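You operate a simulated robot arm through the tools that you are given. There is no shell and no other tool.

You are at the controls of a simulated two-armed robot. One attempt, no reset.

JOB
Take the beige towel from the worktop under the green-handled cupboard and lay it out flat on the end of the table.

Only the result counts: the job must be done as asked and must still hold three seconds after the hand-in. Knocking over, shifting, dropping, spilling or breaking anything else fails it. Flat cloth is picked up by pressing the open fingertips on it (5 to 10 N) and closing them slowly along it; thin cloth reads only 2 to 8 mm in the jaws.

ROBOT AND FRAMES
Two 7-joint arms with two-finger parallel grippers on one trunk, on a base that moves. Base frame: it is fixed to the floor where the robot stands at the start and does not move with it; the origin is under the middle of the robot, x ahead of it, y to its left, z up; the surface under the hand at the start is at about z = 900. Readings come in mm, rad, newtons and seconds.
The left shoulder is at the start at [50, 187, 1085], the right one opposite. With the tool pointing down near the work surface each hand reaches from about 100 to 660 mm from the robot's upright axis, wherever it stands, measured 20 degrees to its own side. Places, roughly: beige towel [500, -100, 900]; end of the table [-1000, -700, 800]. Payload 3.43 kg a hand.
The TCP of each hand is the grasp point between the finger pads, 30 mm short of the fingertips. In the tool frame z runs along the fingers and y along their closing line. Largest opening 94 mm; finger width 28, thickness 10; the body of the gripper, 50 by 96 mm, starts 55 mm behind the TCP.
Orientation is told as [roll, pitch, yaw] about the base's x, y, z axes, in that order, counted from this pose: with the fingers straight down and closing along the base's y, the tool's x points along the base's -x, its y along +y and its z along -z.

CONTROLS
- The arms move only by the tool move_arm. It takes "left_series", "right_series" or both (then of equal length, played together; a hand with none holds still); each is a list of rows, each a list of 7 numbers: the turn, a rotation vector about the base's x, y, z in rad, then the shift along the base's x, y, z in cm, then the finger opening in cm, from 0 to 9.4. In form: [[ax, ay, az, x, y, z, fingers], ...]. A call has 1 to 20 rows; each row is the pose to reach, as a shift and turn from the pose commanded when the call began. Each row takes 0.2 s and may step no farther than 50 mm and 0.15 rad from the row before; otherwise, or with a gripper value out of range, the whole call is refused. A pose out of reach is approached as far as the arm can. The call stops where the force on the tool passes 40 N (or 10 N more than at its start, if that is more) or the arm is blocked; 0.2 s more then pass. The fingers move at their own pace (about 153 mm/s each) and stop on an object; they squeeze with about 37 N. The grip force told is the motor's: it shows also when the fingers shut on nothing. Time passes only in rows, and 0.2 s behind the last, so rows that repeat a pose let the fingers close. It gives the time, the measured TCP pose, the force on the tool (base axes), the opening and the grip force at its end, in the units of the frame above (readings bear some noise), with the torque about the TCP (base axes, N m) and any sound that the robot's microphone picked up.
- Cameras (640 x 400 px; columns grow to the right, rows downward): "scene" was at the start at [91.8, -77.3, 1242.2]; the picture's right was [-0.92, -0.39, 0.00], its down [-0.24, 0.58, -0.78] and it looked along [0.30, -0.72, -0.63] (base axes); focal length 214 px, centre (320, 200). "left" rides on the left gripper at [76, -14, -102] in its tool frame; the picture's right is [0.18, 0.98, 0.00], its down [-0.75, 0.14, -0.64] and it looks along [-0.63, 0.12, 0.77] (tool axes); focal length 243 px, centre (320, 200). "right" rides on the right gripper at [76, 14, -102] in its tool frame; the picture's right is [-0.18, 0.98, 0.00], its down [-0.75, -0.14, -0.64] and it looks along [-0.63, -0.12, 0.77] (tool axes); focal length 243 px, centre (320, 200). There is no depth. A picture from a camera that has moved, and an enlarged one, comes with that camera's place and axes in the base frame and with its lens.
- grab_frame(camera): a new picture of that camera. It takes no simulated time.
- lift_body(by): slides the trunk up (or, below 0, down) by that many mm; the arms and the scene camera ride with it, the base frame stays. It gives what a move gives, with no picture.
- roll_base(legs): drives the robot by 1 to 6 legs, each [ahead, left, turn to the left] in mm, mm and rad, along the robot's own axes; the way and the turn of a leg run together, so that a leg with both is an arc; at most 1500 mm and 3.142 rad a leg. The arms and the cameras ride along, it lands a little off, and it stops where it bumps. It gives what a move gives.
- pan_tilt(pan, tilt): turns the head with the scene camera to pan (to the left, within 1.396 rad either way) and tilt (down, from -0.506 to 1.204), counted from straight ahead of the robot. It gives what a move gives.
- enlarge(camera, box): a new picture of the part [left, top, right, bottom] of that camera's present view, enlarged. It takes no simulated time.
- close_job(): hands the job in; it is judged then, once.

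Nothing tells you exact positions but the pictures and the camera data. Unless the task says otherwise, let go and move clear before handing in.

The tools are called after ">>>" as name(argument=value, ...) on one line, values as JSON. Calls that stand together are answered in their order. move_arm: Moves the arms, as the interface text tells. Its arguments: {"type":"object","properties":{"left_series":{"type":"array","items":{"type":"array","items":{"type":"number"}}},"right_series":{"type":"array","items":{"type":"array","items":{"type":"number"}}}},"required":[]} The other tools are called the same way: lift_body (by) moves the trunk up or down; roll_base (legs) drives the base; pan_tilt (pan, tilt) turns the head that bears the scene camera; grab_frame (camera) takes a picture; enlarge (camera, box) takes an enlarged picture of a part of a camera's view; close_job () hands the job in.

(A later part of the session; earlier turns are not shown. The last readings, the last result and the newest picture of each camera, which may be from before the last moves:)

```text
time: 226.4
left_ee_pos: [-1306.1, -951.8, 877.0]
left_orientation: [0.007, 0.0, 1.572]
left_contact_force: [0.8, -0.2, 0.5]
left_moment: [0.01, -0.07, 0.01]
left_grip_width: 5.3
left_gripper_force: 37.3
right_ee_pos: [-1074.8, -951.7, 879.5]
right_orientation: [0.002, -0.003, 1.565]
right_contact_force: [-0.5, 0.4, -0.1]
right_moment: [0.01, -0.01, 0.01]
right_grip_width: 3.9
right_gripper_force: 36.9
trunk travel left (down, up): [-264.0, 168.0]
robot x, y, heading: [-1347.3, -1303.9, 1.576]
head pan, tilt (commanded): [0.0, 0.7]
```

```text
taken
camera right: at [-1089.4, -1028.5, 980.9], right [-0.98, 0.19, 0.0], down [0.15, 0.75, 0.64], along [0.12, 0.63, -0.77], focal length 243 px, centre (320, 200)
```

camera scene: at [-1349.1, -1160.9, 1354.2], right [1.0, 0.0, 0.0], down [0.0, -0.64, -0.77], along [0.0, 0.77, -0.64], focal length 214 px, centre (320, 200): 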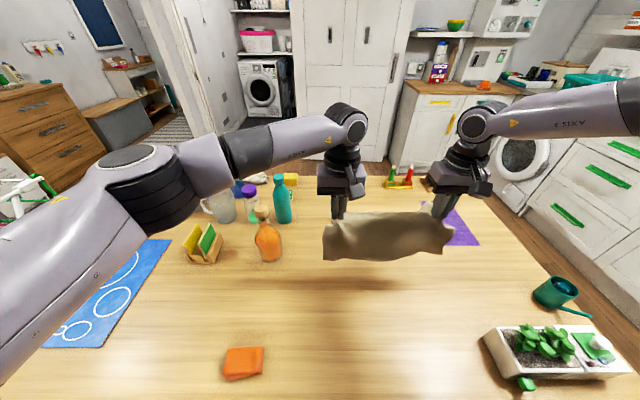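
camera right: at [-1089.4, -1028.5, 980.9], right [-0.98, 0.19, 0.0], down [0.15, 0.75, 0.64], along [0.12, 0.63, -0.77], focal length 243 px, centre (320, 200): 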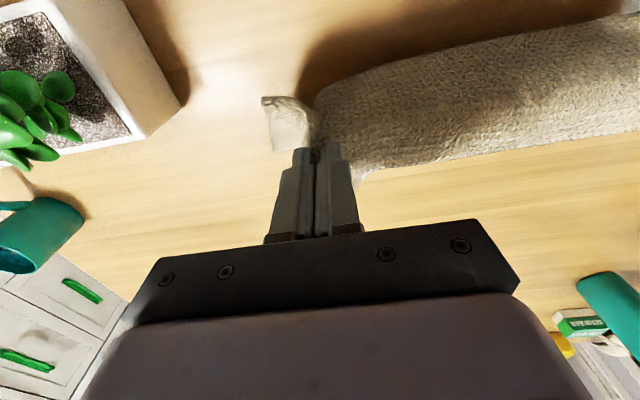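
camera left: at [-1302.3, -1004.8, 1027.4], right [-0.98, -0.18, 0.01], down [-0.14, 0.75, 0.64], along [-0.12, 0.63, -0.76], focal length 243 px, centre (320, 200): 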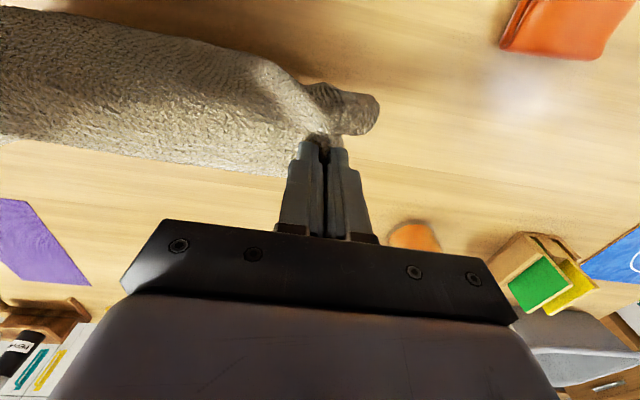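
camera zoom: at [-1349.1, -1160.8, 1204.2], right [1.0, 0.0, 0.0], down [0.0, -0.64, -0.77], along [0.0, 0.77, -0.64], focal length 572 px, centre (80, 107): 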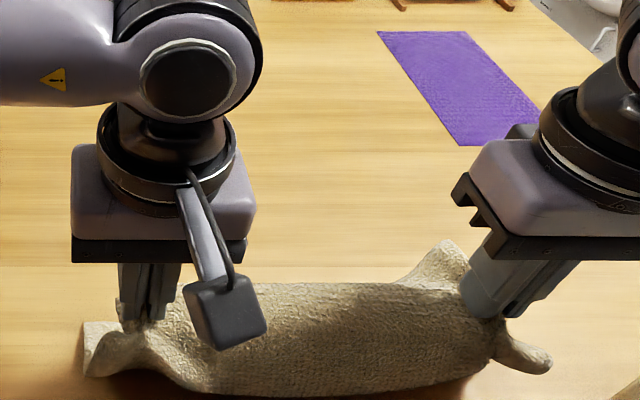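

The sheet still bulges toward me rather than trailing. I'll now lower more firmly and move outward so the near panel lies flat with its true edge B–C toward me, and then grip B–C.

>>> lift_body(by=-25)

>>> move_arm(left_series=[[0, 0, 0, 0, 2, 0, 0], [0, 0, 0, 0, 4, 0, 0]], right_series=[[0, 0, 0, 0, 2, 0, 0], [0, 0, 0, 0, 4, 0, 0]])

>>> lift_body(by=-15)

>>> move_arm(left_series=[[0, 0, 0, 0, 2, 0, 0], [0, 0, 0, 0, 4, 0, 0]], right_series=[[0, 0, 0, 0, 2, 0, 0], [0, 0, 0, 0, 4, 0, 0]])

>>> lift_body(by=-15)

>>> move_arm(left_series=[[0, 0, 0, 0, 2, 0, 0], [0, 0, 0, 0, 4, 0, 0]], right_series=[[0, 0, 0, 0, 2, 0, 0], [0, 0, 0, 0, 4, 0, 0]])

>>> lift_body(by=-15)

>>> enlarge(camera="scene", box=[300, 140, 520, 310])

```text
time: 227.2
left_ee_pos: [-1308.6, -951.5, 851.4]
left_orientation: [0.005, -0.002, 1.57]
left_contact_force: [0.5, -0.1, -0.7]
left_moment: [-0.01, -0.09, 0.0]
left_grip_width: 5.2
left_gripper_force: 36.8
right_ee_pos: [-1075.9, -952.1, 854.4]
right_orientation: [0.002, -0.003, 1.564]
right_contact_force: [-1.3, -0.6, 0.4]
right_moment: [0.0, 0.03, 0.02]
right_grip_width: 4.2
right_gripper_force: 37.3
trunk travel left (down, up): [-239.0, 193.0]
robot x, y, heading: [-1347.3, -1302.3, 1.574]
head pan, tilt (commanded): [0.0, 0.7]
```

```text
time: 227.8
left_ee_pos: [-1307.6, -911.1, 850.5]
left_orientation: [0.009, -0.001, 1.571]
left_contact_force: [0.5, 0.8, 0.4]
left_moment: [0.0, -0.06, 0.0]
left_grip_width: 5.1
left_gripper_force: 37.0
right_ee_pos: [-1075.2, -911.1, 854.0]
right_orientation: [0.003, -0.001, 1.564]
right_contact_force: [-0.6, 0.2, -0.2]
right_moment: [0.0, 0.02, -0.01]
right_grip_width: 4.1
right_gripper_force: 36.9
trunk travel left (down, up): [-239.0, 193.0]
robot x, y, heading: [-1348.4, -1312.0, 1.573]
head pan, tilt (commanded): [0.0, 0.7]
```

```text
time: 228.4
left_ee_pos: [-1308.3, -910.5, 836.4]
left_orientation: [0.005, -0.002, 1.573]
left_contact_force: [1.4, -0.7, -0.8]
left_moment: [0.0, -0.07, 0.02]
left_grip_width: 5.2
left_gripper_force: 37.1
right_ee_pos: [-1075.6, -910.9, 839.8]
right_orientation: [0.002, -0.003, 1.566]
right_contact_force: [-1.1, 0.6, 0.4]
right_moment: [-0.01, 0.01, 0.03]
right_grip_width: 4.3
right_gripper_force: 36.9
trunk travel left (down, up): [-224.0, 208.0]
robot x, y, heading: [-1348.9, -1304.1, 1.573]
head pan, tilt (commanded): [0.0, 0.7]
```

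```text
time: 229.0
left_ee_pos: [-1308.5, -870.4, 836.8]
left_orientation: [0.008, -0.002, 1.57]
left_contact_force: [0.6, -0.3, -1.3]
left_moment: [-0.01, -0.05, 0.05]
left_grip_width: 5.3
left_gripper_force: 37.0
right_ee_pos: [-1075.4, -871.0, 840.4]
right_orientation: [0.0, -0.002, 1.567]
right_contact_force: [-1.1, 0.4, -0.9]
right_moment: [0.01, 0.03, 0.02]
right_grip_width: 3.9
right_gripper_force: 36.7
trunk travel left (down, up): [-224.0, 208.0]
robot x, y, heading: [-1349.9, -1306.7, 1.574]
head pan, tilt (commanded): [0.0, 0.7]
```

```text
time: 229.6
left_ee_pos: [-1307.2, -870.6, 821.2]
left_orientation: [0.008, -0.002, 1.571]
left_contact_force: [0.5, 0.0, 0.7]
left_moment: [0.0, -0.1, 0.04]
left_grip_width: 5.5
left_gripper_force: 37.1
right_ee_pos: [-1074.5, -871.3, 824.5]
right_orientation: [0.002, -0.002, 1.566]
right_contact_force: [-1.4, 0.2, 0.8]
right_moment: [0.01, 0.0, 0.03]
right_grip_width: 3.9
right_gripper_force: 36.7
trunk travel left (down, up): [-209.0, 223.0]
robot x, y, heading: [-1354.2, -1303.8, 1.571]
head pan, tilt (commanded): [0.0, 0.7]
```

```text
time: 230.2
left_ee_pos: [-1308.3, -830.2, 821.5]
left_orientation: [0.008, -0.002, 1.57]
left_contact_force: [0.5, -0.3, 1.0]
left_moment: [0.02, -0.04, 0.05]
left_grip_width: 5.4
left_gripper_force: 36.8
right_ee_pos: [-1075.1, -830.5, 822.8]
right_orientation: [0.003, -0.001, 1.565]
right_contact_force: [-1.2, -0.6, -0.3]
right_moment: [-0.01, -0.01, 0.02]
right_grip_width: 4.1
right_gripper_force: 37.0
trunk travel left (down, up): [-209.0, 223.0]
robot x, y, heading: [-1351.3, -1307.3, 1.574]
head pan, tilt (commanded): [0.0, 0.7]
```

```text
time: 230.8
left_ee_pos: [-1308.4, -831.3, 807.8]
left_orientation: [0.007, -0.001, 1.571]
left_contact_force: [0.2, 0.1, -0.2]
left_moment: [0.03, -0.04, 0.04]
left_grip_width: 5.4
left_gripper_force: 37.1
right_ee_pos: [-1075.1, -829.8, 808.9]
right_orientation: [0.002, -0.004, 1.566]
right_contact_force: [-0.3, 0.5, 0.4]
right_moment: [0.0, -0.01, -0.01]
right_grip_width: 3.9
right_gripper_force: 37.4
trunk travel left (down, up): [-194.0, 238.0]
robot x, y, heading: [-1348.2, -1303.7, 1.57]
head pan, tilt (commanded): [0.0, 0.7]
```

```text
2.35 times, centred on (410, 225) of scene
camera zoom: at [-1349.2, -1160.8, 1134.1], right [1.0, 0.0, 0.0], down [0.0, -0.64, -0.77], along [0.0, 0.77, -0.64], focal length 505 px, centre (108, 141)
```

zoom: 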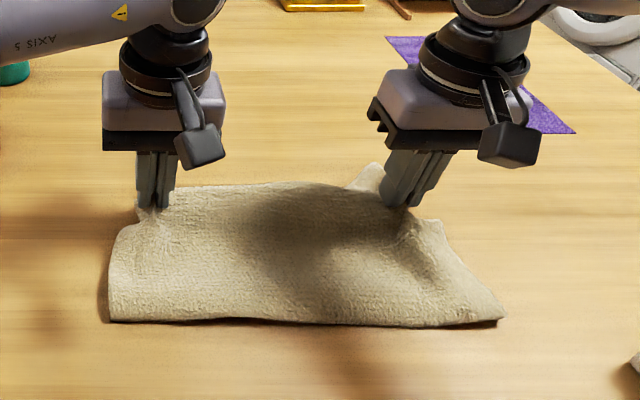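

The near panel now lies flat with its true edge B–C at y≈-937 (322 mm long). I'll lower fully, release both hands and raise them to inspect before gripping B–C.

>>> move_arm(left_series=[[0, 0, 0, 0, 1.2, 0, 0], [0, 0, 0, 0, 2.5, 0, 0]], right_series=[[0, 0, 0, 0, 1.2, 0, 0], [0, 0, 0, 0, 2.5, 0, 0]])

>>> lift_body(by=-14)

>>> move_arm(left_series=[[0, 0, 0, 0, 0, 0, 1], [0, 0, 0, 0, 0, 0, 2], [0, 0, 0, 0, 0, 0, 3], [0, 0, 0, 0, 0, 1, 4], [0, 0, 0, 0, 0, 4, 4], [0, 0, 0, 0, 0, 8, 4], [0, 0, 0, -2, -2, 12, 4], [0, 0, 0, -4, -4, 14, 4], [0, 0, 0, -6, -6, 16, 4]], right_series=[[0, 0, 0, 0, 0, 0, 1], [0, 0, 0, 0, 0, 0, 2], [0, 0, 0, 0, 0, 0, 3], [0, 0, 0, 0, 0, 1, 4], [0, 0, 0, 0, 0, 4, 4], [0, 0, 0, 0, 0, 8, 4], [0, 0, 0, 1, -2, 12, 4], [0, 0, 0, 2, -4, 14, 4], [0, 0, 0, 3, -6, 16, 4]])

>>> grab_frame(camera="scene")

>>> enlarge(camera="scene", box=[300, 150, 520, 300])

>>> grab_frame(camera="left")

>>> grab_frame(camera="right")

```text
time: 231.4
left_ee_pos: [-1307.6, -805.0, 807.1]
left_orientation: [0.007, -0.002, 1.57]
left_contact_force: [0.8, -0.8, 0.3]
left_moment: [0.02, -0.03, 0.0]
left_grip_width: 5.5
left_gripper_force: 37.3
right_ee_pos: [-1075.9, -804.1, 809.0]
right_orientation: [0.003, -0.001, 1.567]
right_contact_force: [-0.9, 0.7, 0.8]
right_moment: [-0.01, -0.02, 0.01]
right_grip_width: 4.1
right_gripper_force: 36.8
trunk travel left (down, up): [-194.0, 238.0]
robot x, y, heading: [-1352.9, -1308.6, 1.57]
head pan, tilt (commanded): [0.0, 0.7]
```

```text
time: 232.1
left_ee_pos: [-1308.2, -806.4, 792.5]
left_orientation: [0.008, -0.003, 1.57]
left_contact_force: [1.1, -0.6, 0.1]
left_moment: [0.01, -0.06, 0.02]
left_grip_width: 5.1
left_gripper_force: 36.6
right_ee_pos: [-1074.7, -804.8, 794.6]
right_orientation: [0.003, -0.002, 1.568]
right_contact_force: [-0.8, 0.3, -0.6]
right_moment: [0.01, -0.02, 0.0]
right_grip_width: 4.1
right_gripper_force: 37.3
trunk travel left (down, up): [-180.0, 252.0]
robot x, y, heading: [-1349.9, -1305.3, 1.571]
head pan, tilt (commanded): [0.0, 0.7]
```

```text
time: 234.1
left_ee_pos: [-1369.0, -865.7, 954.7]
left_orientation: [0.007, -0.004, 1.572]
left_contact_force: [0.2, -0.8, -0.3]
left_moment: [-0.02, 0.02, -0.05]
left_grip_width: 40.2
left_gripper_force: 0.0
right_ee_pos: [-1045.0, -867.0, 955.4]
right_orientation: [0.002, -0.003, 1.567]
right_contact_force: [-0.2, -0.4, 0.3]
right_moment: [0.02, -0.01, 0.0]
right_grip_width: 40.1
right_gripper_force: 0.1
trunk travel left (down, up): [-180.0, 252.0]
robot x, y, heading: [-1350.2, -1307.2, 1.573]
head pan, tilt (commanded): [0.0, 0.7]
```

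```text
taken
camera scene: at [-1349.2, -1160.9, 1120.1], right [1.0, 0.0, 0.0], down [0.0, -0.64, -0.77], along [0.0, 0.77, -0.64], focal length 214 px, centre (320, 200)
```

scene: 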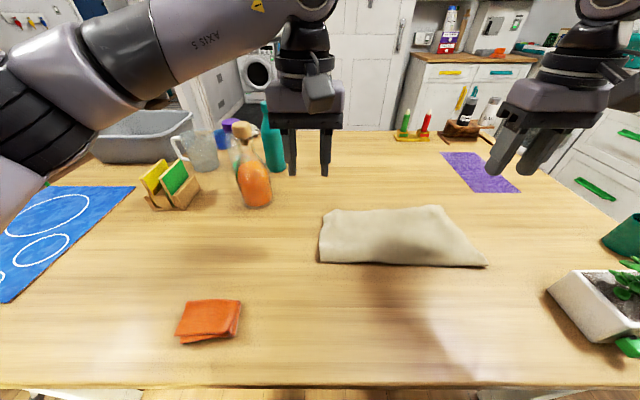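

```text
2.67 times, centred on (410, 225) of scene
camera zoom: at [-1349.2, -1160.9, 1120.1], right [1.0, 0.0, 0.0], down [0.0, -0.64, -0.77], along [0.0, 0.77, -0.64], focal length 572 px, centre (80, 133)
```

zoom: 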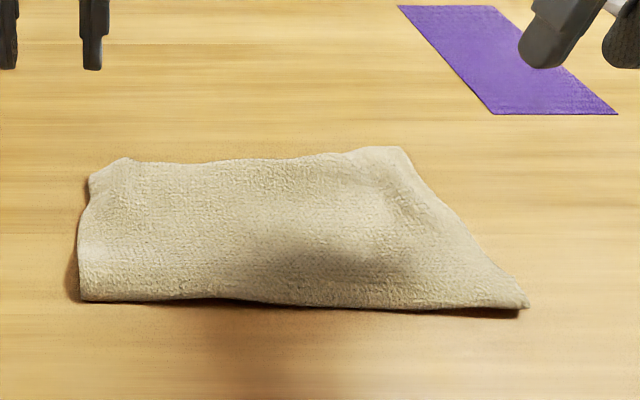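

```text
taken
camera left: at [-1351.7, -943.6, 1056.0], right [-0.98, -0.18, 0.01], down [-0.14, 0.75, 0.64], along [-0.12, 0.63, -0.76], focal length 243 px, centre (320, 200)
```

left: 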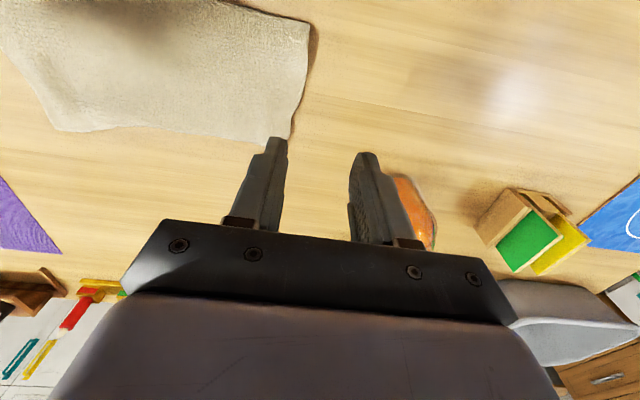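

```text
taken
camera right: at [-1060.0, -943.2, 1057.1], right [-0.98, 0.19, 0.0], down [0.15, 0.75, 0.64], along [0.12, 0.63, -0.77], focal length 243 px, centre (320, 200)
```

right: 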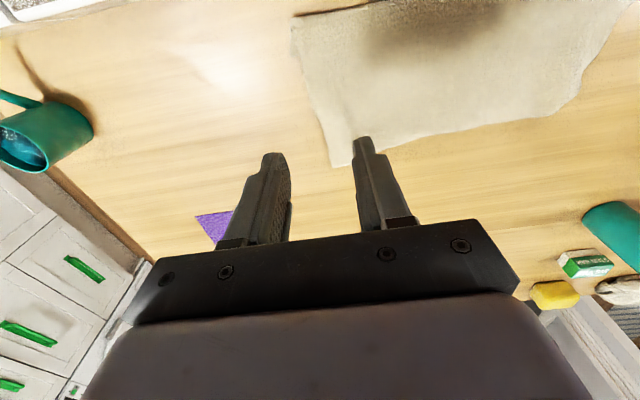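

The towel now lies with near corners at about [-1348, -918] and [-1028, -922]; the far edge is tucked under by roughly 50–100 mm. I'll bring the hands over the near corners and check up close that this is the true hemmed edge.

>>> move_arm(left_series=[[0, 0, 0, 1.3, -1, -3, 4], [0, 0, 0, 2.6, -2, -6, 4], [0, 0, 0, 4, -3, -9, 4], [0, 0, 0, 5.3, -3.9, -12, 4], [0, 0, 0, 5.3, -3.9, -12, 4]], right_series=[[0, 0, 0, -0.4, -1, -3, 4], [0, 0, 0, -0.8, -2, -6, 4], [0, 0, 0, -1.2, -3, -9, 4], [0, 0, 0, -1.5, -4.2, -12, 4], [0, 0, 0, -1.5, -4.2, -12, 4]])

>>> enlarge(camera="left", box=[160, 40, 420, 200])

>>> enlarge(camera="right", box=[220, 40, 480, 200])

```text
time: 235.2
left_ee_pos: [-1313.2, -904.2, 832.8]
left_orientation: [0.008, -0.002, 1.573]
left_contact_force: [0.2, 0.7, 0.3]
left_moment: [0.01, -0.03, -0.02]
left_grip_width: 40.1
left_gripper_force: 0.1
right_ee_pos: [-1061.2, -908.8, 833.9]
right_orientation: [0.002, 0.0, 1.566]
right_contact_force: [-0.7, 0.4, -0.7]
right_moment: [-0.02, -0.02, -0.02]
right_grip_width: 39.9
right_gripper_force: 0.1
trunk travel left (down, up): [-180.0, 252.0]
robot x, y, heading: [-1347.9, -1308.0, 1.573]
head pan, tilt (commanded): [0.0, 0.7]
```

```text
2.46 times, centred on (290, 120) of left
camera zoom: at [-1297.1, -981.2, 934.2], right [-0.98, -0.19, 0.01], down [-0.14, 0.75, 0.64], along [-0.12, 0.63, -0.76], focal length 597 px, centre (394, 397)
```

zoom: 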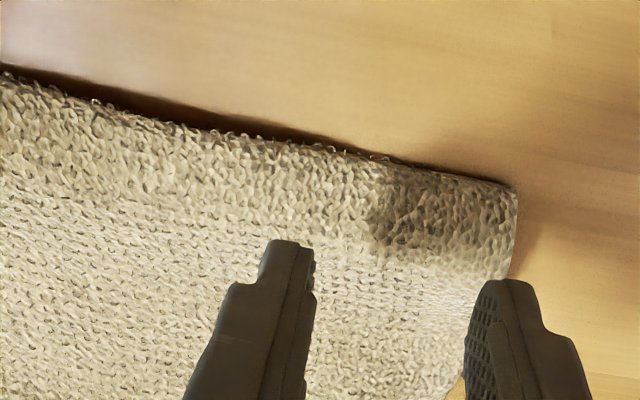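

```text
2.46 times, centred on (350, 120) of right
camera zoom: at [-1075.2, -985.8, 935.4], right [-0.98, 0.19, 0.0], down [0.15, 0.75, 0.64], along [0.12, 0.63, -0.77], focal length 597 px, centre (246, 397)
```

zoom: 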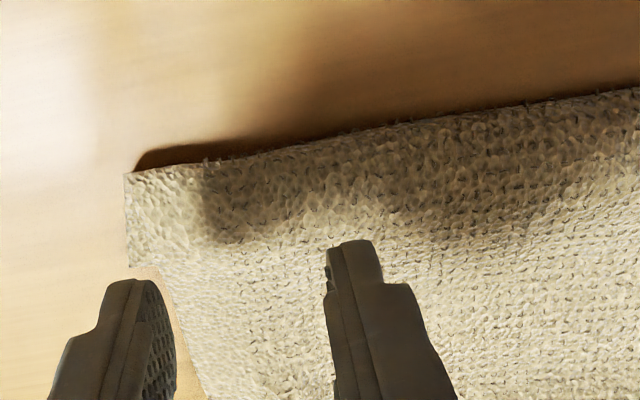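

The near border still looks rounded, with a roughly 40 mm strip tucked under, and A is tucked at far-left. Since this cloth springs flat when freed, I'll pinch it along its middle line at both short sides, lift to free the tucked strips, and let both halves splay outward as I lower it.

>>> move_arm(left_series=[[0, 0, 0, 0, 1.2, 0, 4], [0, 0, 0, 0, 2.4, -0.5, 4], [0, 0, 0, 0, 3.4, -1.5, 4], [0, 0, 0, 0, 3.4, -2.5, 4], [0, 0, 0, 0, 3.4, -3.5, 4]], right_series=[[0, 0, 0, 0, 2, 0, 4], [0, 0, 0, 0, 4, -0.5, 4], [0, 0, 0, 0.2, 5.9, -1.5, 4], [0, 0, 0, 0.2, 5.9, -2.5, 4], [0, 0, 0, 0.2, 5.9, -3.5, 4]])

>>> enlarge(camera="left", box=[160, 0, 480, 200])

>>> enlarge(camera="right", box=[160, 0, 480, 200])

```text
time: 236.4
left_ee_pos: [-1314.3, -870.5, 797.9]
left_orientation: [0.006, -0.002, 1.569]
left_contact_force: [0.1, -0.6, 0.0]
left_moment: [-0.03, -0.02, 0.01]
left_grip_width: 40.0
left_gripper_force: 0.1
right_ee_pos: [-1057.7, -848.5, 799.2]
right_orientation: [0.002, -0.003, 1.567]
right_contact_force: [0.7, 0.5, -0.2]
right_moment: [-0.01, 0.0, 0.0]
right_grip_width: 39.9
right_gripper_force: 0.1
trunk travel left (down, up): [-180.0, 252.0]
robot x, y, heading: [-1350.8, -1301.4, 1.57]
head pan, tilt (commanded): [0.0, 0.7]
```

```text
2.00 times, centred on (320, 100) of left
camera zoom: at [-1297.7, -947.5, 899.9], right [-0.98, -0.18, 0.01], down [-0.14, 0.75, 0.64], along [-0.12, 0.63, -0.76], focal length 485 px, centre (320, 400)
```

zoom: 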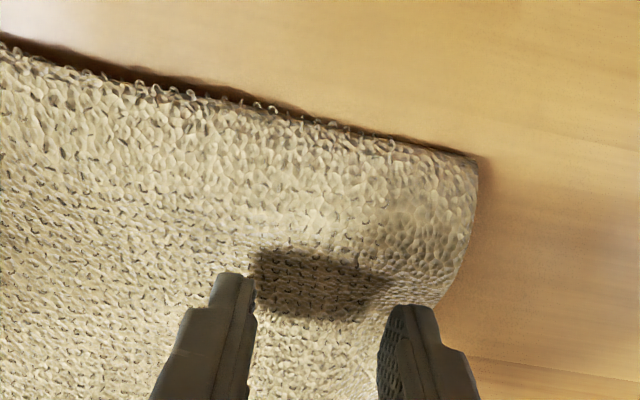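

```text
2.00 times, centred on (320, 100) of right
camera zoom: at [-1072.1, -925.5, 900.3], right [-0.98, 0.19, 0.0], down [0.15, 0.75, 0.64], along [0.12, 0.63, -0.77], focal length 485 px, centre (320, 400)
```

zoom: 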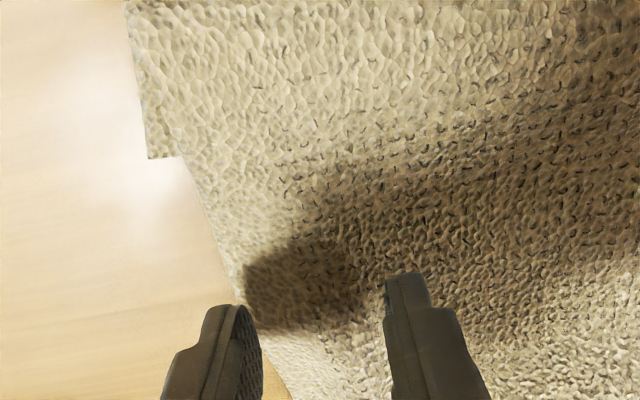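

I can see the under-strip's true corner C peeking out at about [-1021, -901], which confirms the tuck. I'll shift the right hand inward and press both hands down for the mid-line pinch.

>>> move_arm(left_series=[[0, 0, 0, 0, 0, -0.4, 4], [0, 0, 0, 0, 0, -0.8, 4], [0, 0, 0, 0, 0, -1.1, 4], [0, 0, 0, 0, 0, -1.1, 4]], right_series=[[0, 0, 0, -0.7, 0, 0, 4], [0, 0, 0, -1.4, 0, -0.5, 4], [0, 0, 0, -1.4, 0, -1.1, 4], [0, 0, 0, -1.4, 0, -1.1, 4]])

```text
time: 237.4
left_ee_pos: [-1314.5, -870.4, 787.3]
left_orientation: [0.009, -0.002, 1.569]
left_contact_force: [0.6, -0.7, 1.7]
left_moment: [-0.04, -0.02, -0.01]
left_grip_width: 40.1
left_gripper_force: 0.1
right_ee_pos: [-1072.8, -848.2, 789.0]
right_orientation: [0.001, -0.001, 1.564]
right_contact_force: [0.5, -0.5, 0.2]
right_moment: [0.0, 0.02, 0.01]
right_grip_width: 39.9
right_gripper_force: 0.0
trunk travel left (down, up): [-180.0, 252.0]
robot x, y, heading: [-1350.0, -1303.7, 1.576]
head pan, tilt (commanded): [0.0, 0.7]
```

>>> move_arm(left_series=[[0, 0, 0, 0, 0, -0.1, 4], [0, 0, 0, 0, 0, -0.15, 4], [0, 0, 0, 0, 0, -0.15, 4]], right_series=[[0, 0, 0, 0, 0, -0.2, 4], [0, 0, 0, 0, 0, -0.4, 4], [0, 0, 0, 0, 0, -0.4, 4]])

```text
time: 238.2
left_ee_pos: [-1315.0, -870.3, 785.9]
left_orientation: [0.006, -0.002, 1.571]
left_contact_force: [-0.6, -0.5, 3.0]
left_moment: [-0.08, 0.03, -0.02]
left_grip_width: 39.6
left_gripper_force: 0.1
right_ee_pos: [-1071.1, -848.0, 784.9]
right_orientation: [0.003, -0.004, 1.564]
right_contact_force: [-0.6, 1.0, 1.3]
right_moment: [0.03, -0.01, 0.03]
right_grip_width: 40.2
right_gripper_force: 0.1
trunk travel left (down, up): [-180.0, 252.0]
robot x, y, heading: [-1347.2, -1305.8, 1.57]
head pan, tilt (commanded): [0.0, 0.7]
```

>>> move_arm(left_series=[[0, 0, 0, 0, 0, -0.1, 4], [0, 0, 0, 0, 0, -0.15, 4], [0, 0, 0, 0, 0, -0.15, 4]], right_series=[[0, 0, 0, 0, 0, -0.1, 4], [0, 0, 0, 0, 0, -0.2, 4], [0, 0, 0, 0, 0, -0.2, 4]])

```text
time: 239.1
left_ee_pos: [-1314.5, -870.7, 784.5]
left_orientation: [0.004, -0.004, 1.571]
left_contact_force: [-0.1, 0.7, 10.2]
left_moment: [-0.15, 0.01, -0.03]
left_grip_width: 40.0
left_gripper_force: 0.1
right_ee_pos: [-1072.6, -847.8, 784.0]
right_orientation: [0.003, -0.005, 1.565]
right_contact_force: [1.0, 1.5, 7.6]
right_moment: [0.02, -0.1, 0.02]
right_grip_width: 40.1
right_gripper_force: 0.1
trunk travel left (down, up): [-180.0, 252.0]
robot x, y, heading: [-1346.4, -1305.7, 1.571]
head pan, tilt (commanded): [0.0, 0.7]
```

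>>> move_arm(left_series=[[0, 0, 0, 0.14, 0, 0, 3.72], [0, 0, 0, 0.28, 0, 0, 3.44], [0, 0, 0, 0.42, 0, 0, 3.16], [0, 0, 0, 0.56, 0, 0, 2.88], [0, 0, 0, 0.7, 0, 0, 2.6], [0, 0, 0, 0.84, 0, 0, 2.32], [0, 0, 0, 0.98, 0, 0, 2.04], [0, 0, 0, 1.12, 0, 0, 1.76], [0, 0, 0, 1.26, 0, 0, 1.48], [0, 0, 0, 1.4, 0, 0, 1.2], [0, 0, 0, 1.54, 0, 0, 0.92], [0, 0, 0, 1.68, 0, 0, 0.64], [0, 0, 0, 1.82, 0, 0, 0.36], [0, 0, 0, 1.95, 0, 0, 0.08], [0, 0, 0, 1.95, 0, 0, 0], [0, 0, 0, 1.95, 0, 0, 0], [0, 0, 0, 1.95, 0, 0, 0]], right_series=[[0, 0, 0, -0.14, 0, -0.03, 3.72], [0, 0, 0, -0.28, 0, -0.04, 3.44], [0, 0, 0, -0.42, 0, -0.04, 3.16], [0, 0, 0, -0.56, 0, -0.04, 2.88], [0, 0, 0, -0.7, 0, -0.04, 2.6], [0, 0, 0, -0.84, 0, -0.04, 2.32], [0, 0, 0, -0.98, 0, -0.04, 2.04], [0, 0, 0, -1.12, 0, -0.04, 1.76], [0, 0, 0, -1.26, 0, -0.04, 1.48], [0, 0, 0, -1.4, 0, -0.04, 1.2], [0, 0, 0, -1.54, 0, -0.04, 0.92], [0, 0, 0, -1.68, 0, -0.04, 0.64], [0, 0, 0, -1.82, 0, -0.04, 0.36], [0, 0, 0, -1.95, 0, -0.04, 0.08], [0, 0, 0, -1.95, 0, -0.04, 0], [0, 0, 0, -1.95, 0, -0.04, 0], [0, 0, 0, -1.95, 0, -0.04, 0]])

>>> lift_body(by=60)

>>> grab_frame(camera="scene")

>>> enlarge(camera="scene", box=[300, 140, 520, 300])

```text
time: 242.7
left_ee_pos: [-1294.9, -872.5, 784.8]
left_orientation: [0.005, -0.005, 1.571]
left_contact_force: [-3.0, 0.0, 6.5]
left_moment: [-0.07, -0.03, -0.04]
left_grip_width: 4.2
left_gripper_force: 37.0
right_ee_pos: [-1092.1, -848.2, 783.4]
right_orientation: [0.002, -0.006, 1.566]
right_contact_force: [6.9, 0.3, 19.3]
right_moment: [-0.08, -0.2, 0.04]
right_grip_width: 3.9
right_gripper_force: 36.9
trunk travel left (down, up): [-180.0, 252.0]
robot x, y, heading: [-1348.9, -1306.5, 1.568]
head pan, tilt (commanded): [0.0, 0.7]
```

```text
time: 243.7
left_ee_pos: [-1295.2, -871.2, 844.5]
left_orientation: [0.006, -0.003, 1.57]
left_contact_force: [-0.9, 0.1, 0.5]
left_moment: [-0.02, -0.08, -0.01]
left_grip_width: 4.4
left_gripper_force: 36.5
right_ee_pos: [-1091.8, -848.1, 840.6]
right_orientation: [0.002, 0.0, 1.566]
right_contact_force: [-0.4, 0.3, -0.4]
right_moment: [0.0, -0.03, 0.0]
right_grip_width: 3.7
right_gripper_force: 36.7
trunk travel left (down, up): [-240.0, 192.0]
robot x, y, heading: [-1346.3, -1307.7, 1.569]
head pan, tilt (commanded): [0.0, 0.7]
```

```text
taken
camera scene: at [-1349.1, -1160.5, 1180.0], right [1.0, 0.0, 0.0], down [0.0, -0.64, -0.76], along [0.0, 0.76, -0.64], focal length 214 px, centre (320, 200)
```

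scene: 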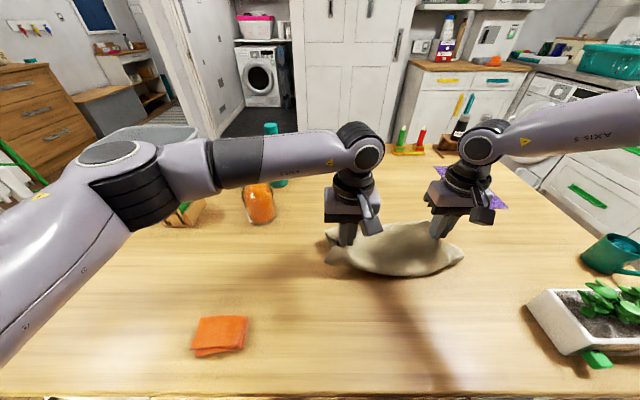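

```text
2.50 times, centred on (410, 220) of scene
camera zoom: at [-1349.1, -1160.5, 1180.0], right [1.0, 0.0, 0.0], down [0.0, -0.64, -0.76], along [0.0, 0.76, -0.64], focal length 536 px, centre (95, 150)
```

zoom: 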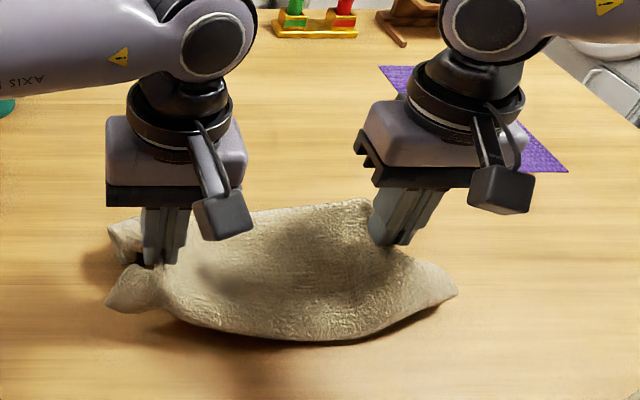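

Both mid-side grips hold (4.4 and 3.7 mm). I'll raise it further so the tucked strips come free.

>>> lift_body(by=90)

>>> enlarge(camera="scene", box=[300, 150, 520, 310])

>>> grab_frame(camera="left")

>>> grab_frame(camera="right")

```text
time: 244.9
left_ee_pos: [-1295.2, -871.5, 934.4]
left_orientation: [0.007, -0.001, 1.572]
left_contact_force: [1.5, 0.6, -0.2]
left_moment: [0.01, -0.09, 0.0]
left_grip_width: 4.3
left_gripper_force: 36.6
right_ee_pos: [-1092.4, -847.6, 931.4]
right_orientation: [0.003, -0.002, 1.566]
right_contact_force: [-0.3, 0.9, 0.1]
right_moment: [0.0, 0.02, 0.0]
right_grip_width: 3.4
right_gripper_force: 37.0
trunk travel left (down, up): [-330.0, 102.0]
robot x, y, heading: [-1343.9, -1306.0, 1.574]
head pan, tilt (commanded): [0.0, 0.7]
```

```text
2.50 times, centred on (410, 230) of scene
camera zoom: at [-1349.1, -1160.5, 1270.1], right [1.0, 0.0, 0.0], down [0.0, -0.64, -0.76], along [0.0, 0.76, -0.64], focal length 536 px, centre (95, 125)
```

zoom: 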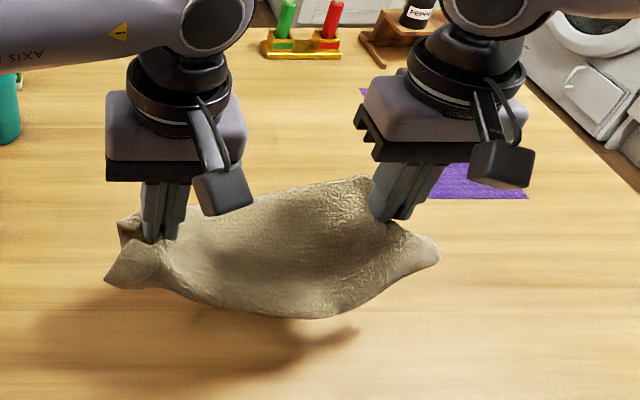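

```text
taken
camera left: at [-1278.5, -948.2, 1036.1], right [-0.98, -0.18, 0.01], down [-0.14, 0.75, 0.64], along [-0.12, 0.63, -0.76], focal length 243 px, centre (320, 200)
```

left: 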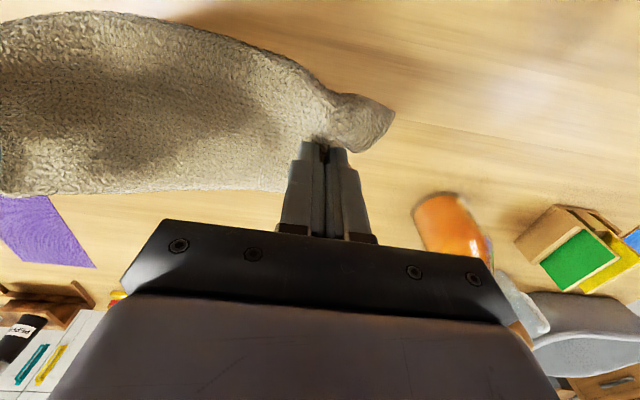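

```text
taken
camera right: at [-1105.8, -925.0, 1033.4], right [-0.98, 0.19, 0.0], down [0.15, 0.75, 0.64], along [0.12, 0.63, -0.77], focal length 243 px, centre (320, 200)
```

right: 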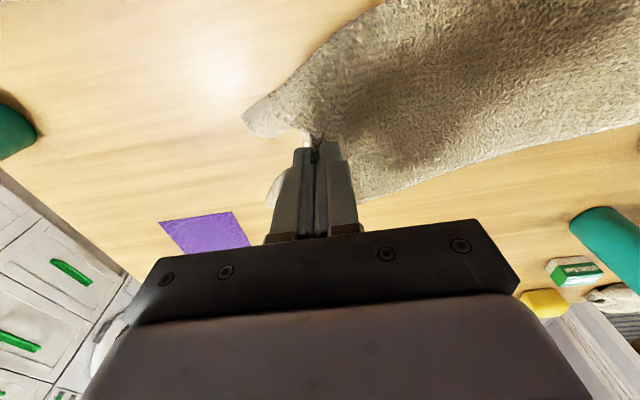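

>>> move_arm(left_series=[[0, 0, 0, -0.5, 0, 0, 0], [0, 0, 0, -1, 0, 0, 0], [0, 0, 0, -1.5, 0, 0, 0], [0, 0, 0, -1.5, 0, 0, 0]], right_series=[[0, 0, 0, 0.5, -0.3, 0, 0], [0, 0, 0, 1, -0.6, 0, 0], [0, 0, 0, 1.5, -1, 0, 0], [0, 0, 0, 1.5, -1, 0, 0]])

>>> enlarge(camera="scene", box=[300, 150, 520, 310])

>>> grab_frame(camera="right")

```text
time: 245.9
left_ee_pos: [-1309.0, -870.4, 934.1]
left_orientation: [0.005, -0.002, 1.57]
left_contact_force: [0.9, -0.4, 0.5]
left_moment: [-0.01, -0.1, -0.02]
left_grip_width: 4.1
left_gripper_force: 37.0
right_ee_pos: [-1077.2, -859.4, 932.0]
right_orientation: [0.001, -0.003, 1.566]
right_contact_force: [-1.4, -0.1, -0.5]
right_moment: [0.02, 0.08, 0.04]
right_grip_width: 3.5
right_gripper_force: 36.8
trunk travel left (down, up): [-330.0, 102.0]
robot x, y, heading: [-1349.4, -1307.2, 1.571]
head pan, tilt (commanded): [0.0, 0.7]
```

```text
2.50 times, centred on (410, 230) of scene
camera zoom: at [-1349.1, -1160.6, 1270.1], right [1.0, 0.0, 0.0], down [0.0, -0.64, -0.76], along [0.0, 0.76, -0.64], focal length 536 px, centre (95, 125)
```

zoom: 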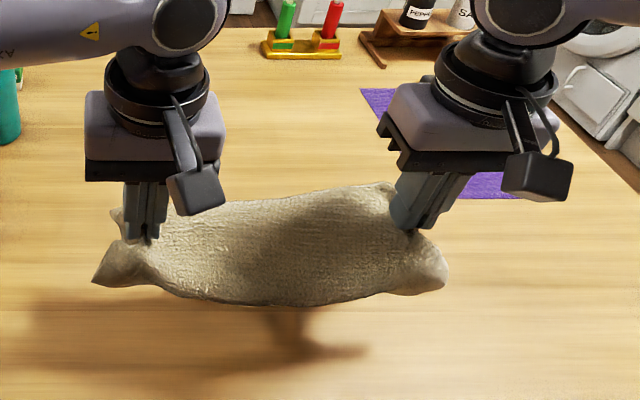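

```text
taken
camera right: at [-1090.8, -935.0, 1033.4], right [-0.98, 0.19, 0.0], down [0.15, 0.75, 0.64], along [0.12, 0.63, -0.77], focal length 243 px, centre (320, 200)
```

right: 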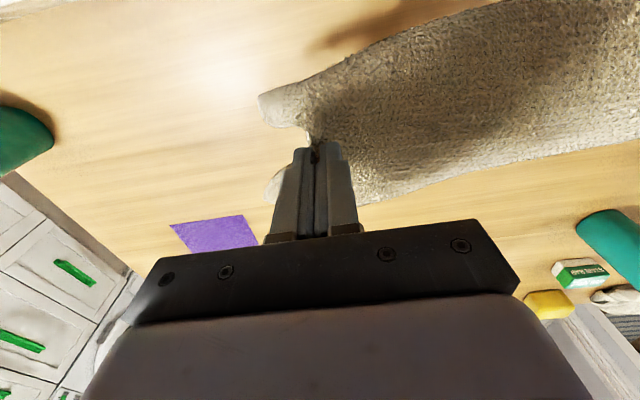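

Now I'll lower straight down and look before releasing.

>>> lift_body(by=-90)

>>> enlarge(camera="scene", box=[300, 150, 520, 310])

>>> lift_body(by=-40)

>>> enlarge(camera="scene", box=[300, 150, 520, 310])

```text
time: 247.2
left_ee_pos: [-1310.0, -870.4, 844.5]
left_orientation: [0.009, -0.001, 1.572]
left_contact_force: [1.2, 0.3, 0.7]
left_moment: [0.03, -0.09, -0.02]
left_grip_width: 4.3
left_gripper_force: 36.8
right_ee_pos: [-1078.0, -858.5, 840.9]
right_orientation: [0.002, -0.004, 1.566]
right_contact_force: [-0.9, 0.8, -0.6]
right_moment: [0.04, 0.0, 0.07]
right_grip_width: 3.4
right_gripper_force: 37.4
trunk travel left (down, up): [-240.0, 192.0]
robot x, y, heading: [-1342.7, -1305.1, 1.573]
head pan, tilt (commanded): [0.0, 0.7]
```

```text
2.50 times, centred on (410, 230) of scene
camera zoom: at [-1349.2, -1160.8, 1180.2], right [1.0, 0.0, 0.0], down [0.0, -0.64, -0.77], along [0.0, 0.77, -0.64], focal length 536 px, centre (95, 125)
```

zoom: 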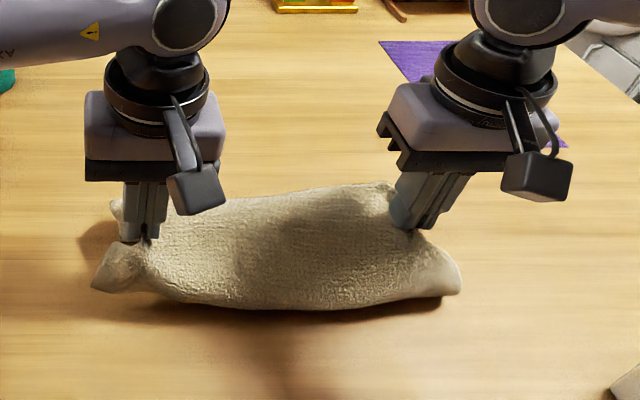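

```text
time: 248.0
left_ee_pos: [-1310.5, -871.6, 803.7]
left_orientation: [0.006, -0.003, 1.571]
left_contact_force: [1.1, -0.4, -0.3]
left_moment: [0.01, -0.08, -0.01]
left_grip_width: 4.3
left_gripper_force: 37.0
right_ee_pos: [-1077.5, -858.0, 801.7]
right_orientation: [0.002, -0.003, 1.567]
right_contact_force: [-1.0, -0.2, 0.0]
right_moment: [-0.02, 0.02, 0.0]
right_grip_width: 3.4
right_gripper_force: 36.9
trunk travel left (down, up): [-200.0, 232.0]
robot x, y, heading: [-1352.1, -1307.0, 1.571]
head pan, tilt (commanded): [0.0, 0.7]
```

```text
2.50 times, centred on (410, 230) of scene
camera zoom: at [-1349.2, -1160.8, 1140.1], right [1.0, 0.0, 0.0], down [0.0, -0.64, -0.77], along [0.0, 0.77, -0.64], focal length 536 px, centre (95, 125)
```

zoom: 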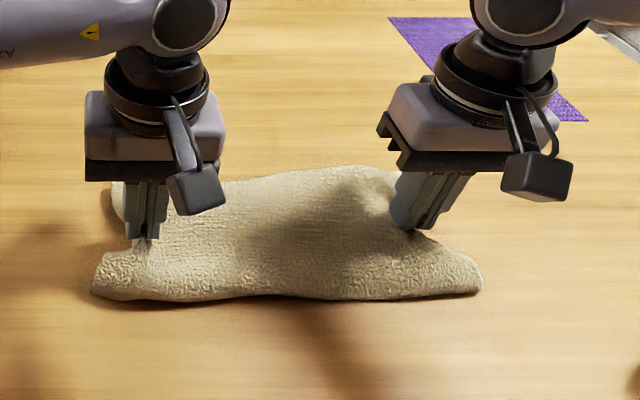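

>>> move_arm(left_series=[[0, 0, 0, 0, 0, 0, 2], [0, 0, 0, 0, 0, 0, 4], [0, 0, 0, 0, 0, 0.5, 4], [0, 0, 0, 0, 0, 4, 4], [0, 0, 0, -1, 0, 8, 4], [0, 0, 0, -3, 0, 12, 4], [0, 0, 0, -6, -1, 16, 4], [0, 0, 0, -9, -2, 18, 4]], right_series=[[0, 0, 0, 0, 0, 0, 2], [0, 0, 0, 0, 0, 0, 4], [0, 0, 0, 0, 0, 0.5, 4], [0, 0, 0, 0, 0, 4, 4], [0, 0, 0, 1, 0, 8, 4], [0, 0, 0, 2, 0, 12, 4], [0, 0, 0, 3, -1, 16, 4], [0, 0, 0, 4, -2, 18, 4]])

>>> grab_frame(camera="scene")

>>> enlarge(camera="scene", box=[300, 150, 520, 310])

>>> grab_frame(camera="left")

>>> grab_frame(camera="right")

```text
refused: row 7 steps farther than a row can; nothing moved
```

```text
taken
camera scene: at [-1349.2, -1160.8, 1140.1], right [1.0, 0.0, 0.0], down [0.0, -0.64, -0.77], along [0.0, 0.77, -0.64], focal length 214 px, centre (320, 200)
```

scene: 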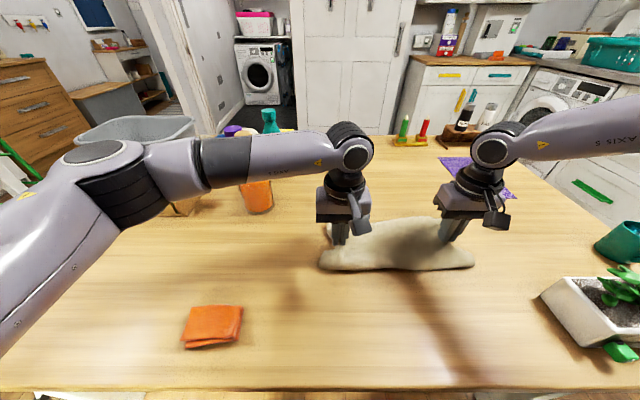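

```text
2.50 times, centred on (410, 230) of scene
camera zoom: at [-1349.2, -1160.8, 1140.1], right [1.0, 0.0, 0.0], down [0.0, -0.64, -0.77], along [0.0, 0.77, -0.64], focal length 536 px, centre (95, 125)
```

zoom: 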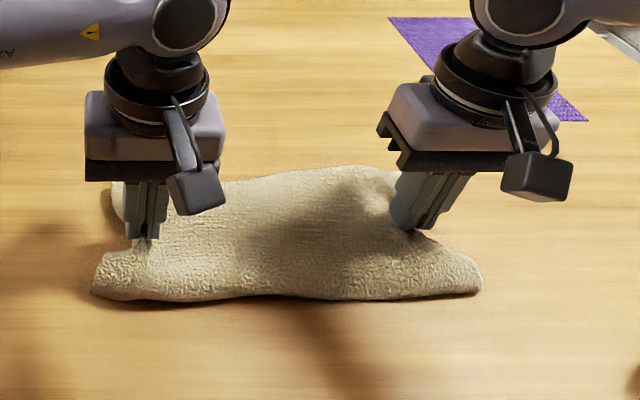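

```text
taken
camera left: at [-1293.5, -948.3, 906.3], right [-0.98, -0.18, 0.01], down [-0.14, 0.75, 0.64], along [-0.12, 0.63, -0.76], focal length 243 px, centre (320, 200)
```

left: 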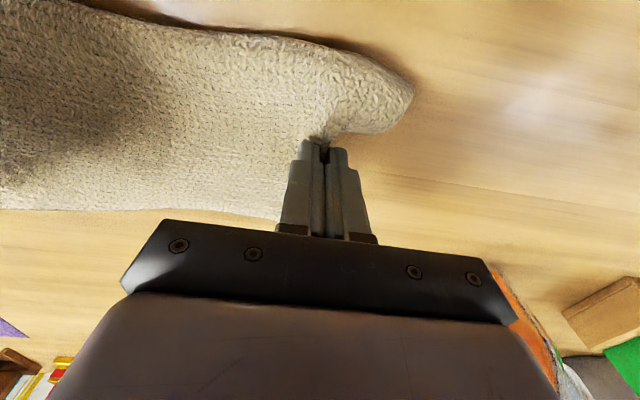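

```text
taken
camera right: at [-1090.9, -935.1, 903.4], right [-0.98, 0.19, 0.0], down [0.15, 0.75, 0.64], along [0.12, 0.63, -0.77], focal length 243 px, centre (320, 200)
```

right: 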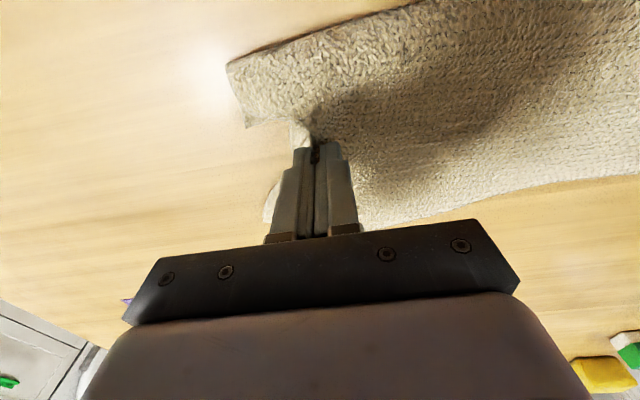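

Lowering let the near strip tuck under again. I'll release here, then work the near border directly: grip it, let the short strip hang, and lay that strip toward me with a small outward motion.

>>> move_arm(left_series=[[0, 0, 0, 0, 0, 0, 2], [0, 0, 0, 0, 0, 0, 4], [0, 0, 0, 0, 0, 0.5, 4], [0, 0, 0, 0, 0, 4, 4], [0, 0, 0, -1, 0, 7, 4], [0, 0, 0, -2, -1, 10, 4], [0, 0, 0, -4, -2, 13, 4], [0, 0, 0, -6, -3, 15, 4]], right_series=[[0, 0, 0, 0, 0, 0, 2], [0, 0, 0, 0, 0, 0, 4], [0, 0, 0, 0, 0, 0.5, 4], [0, 0, 0, 0, 0, 4, 4], [0, 0, 0, 1, 0, 7, 4], [0, 0, 0, 2, -1, 10, 4], [0, 0, 0, 3, -2, 13, 4], [0, 0, 0, 4, -3, 15, 4]])

>>> grab_frame(camera="scene")

>>> enlarge(camera="scene", box=[300, 150, 520, 310])

>>> grab_frame(camera="left")

>>> grab_frame(camera="right")

```text
time: 249.8
left_ee_pos: [-1371.0, -901.6, 955.1]
left_orientation: [0.006, -0.003, 1.572]
left_contact_force: [-0.1, -1.4, 0.1]
left_moment: [-0.01, 0.03, -0.01]
left_grip_width: 40.1
left_gripper_force: 0.1
right_ee_pos: [-1037.6, -887.9, 949.6]
right_orientation: [0.001, -0.001, 1.565]
right_contact_force: [-0.5, 0.6, 0.2]
right_moment: [0.02, -0.01, -0.03]
right_grip_width: 40.0
right_gripper_force: 0.1
trunk travel left (down, up): [-200.0, 232.0]
robot x, y, heading: [-1346.4, -1305.8, 1.575]
head pan, tilt (commanded): [0.0, 0.7]
```

```text
taken
camera scene: at [-1349.3, -1160.8, 1140.1], right [1.0, 0.0, 0.0], down [0.0, -0.64, -0.77], along [0.0, 0.77, -0.64], focal length 214 px, centre (320, 200)
```

scene: 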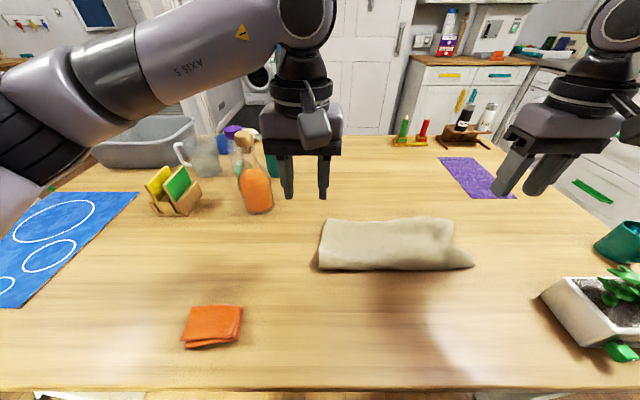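

```text
2.50 times, centred on (410, 230) of scene
camera zoom: at [-1349.3, -1160.8, 1140.1], right [1.0, 0.0, 0.0], down [0.0, -0.64, -0.77], along [0.0, 0.77, -0.64], focal length 536 px, centre (95, 125)
```

zoom: 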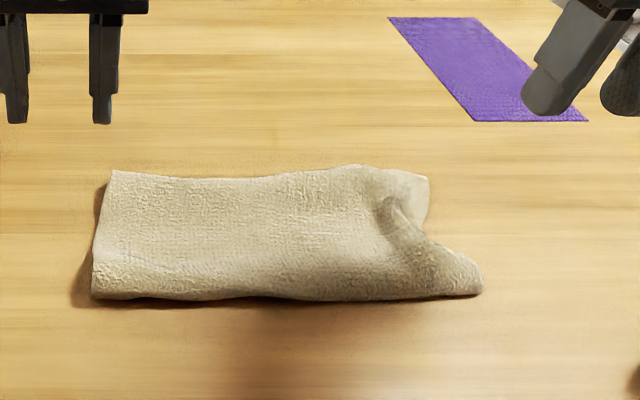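

```text
taken
camera left: at [-1354.7, -978.6, 1056.7], right [-0.98, -0.19, 0.01], down [-0.14, 0.75, 0.65], along [-0.12, 0.63, -0.76], focal length 243 px, centre (320, 200)
```

left: 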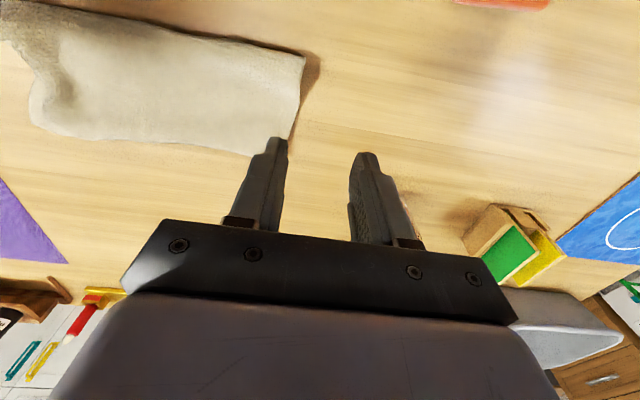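

```text
taken
camera right: at [-1051.0, -965.4, 1052.7], right [-0.98, 0.19, 0.0], down [0.15, 0.75, 0.64], along [0.12, 0.63, -0.77], focal length 243 px, centre (320, 200)
```

right: 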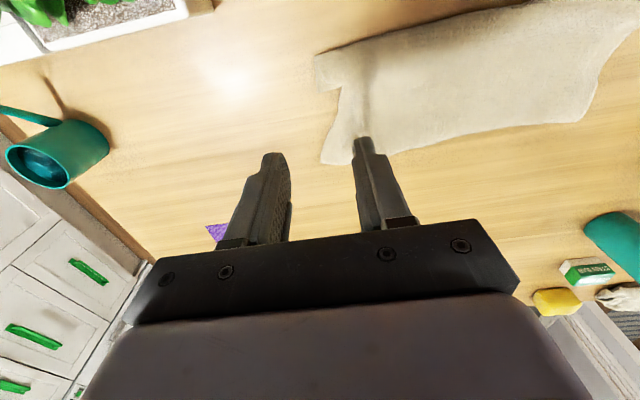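

>>> enlarge(camera="right", box=[290, 0, 640, 190])

>>> enlarge(camera="left", box=[0, 0, 330, 180])

```text
1.83 times, centred on (465, 95) of right
camera zoom: at [-1051.0, -965.4, 1052.7], right [-0.98, 0.19, 0.0], down [0.15, 0.75, 0.64], along [0.12, 0.63, -0.77], focal length 444 px, centre (55, 392)
```

zoom: 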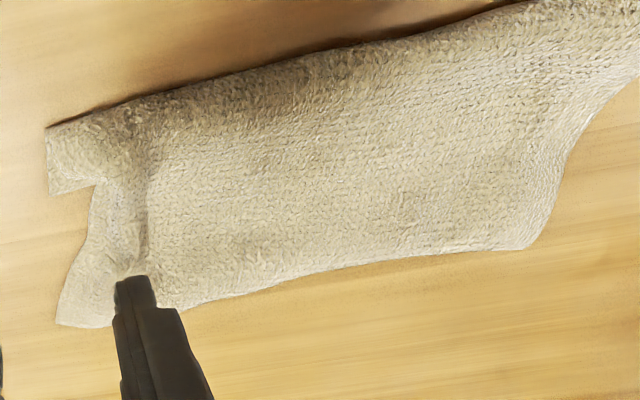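

```text
1.94 times, centred on (165, 90) of left
camera zoom: at [-1354.7, -978.6, 1056.7], right [-0.98, -0.19, 0.01], down [-0.14, 0.75, 0.65], along [-0.12, 0.63, -0.76], focal length 470 px, centre (621, 413)
```

zoom: 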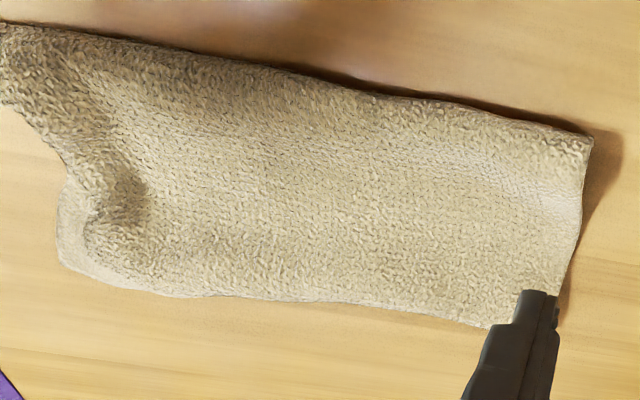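

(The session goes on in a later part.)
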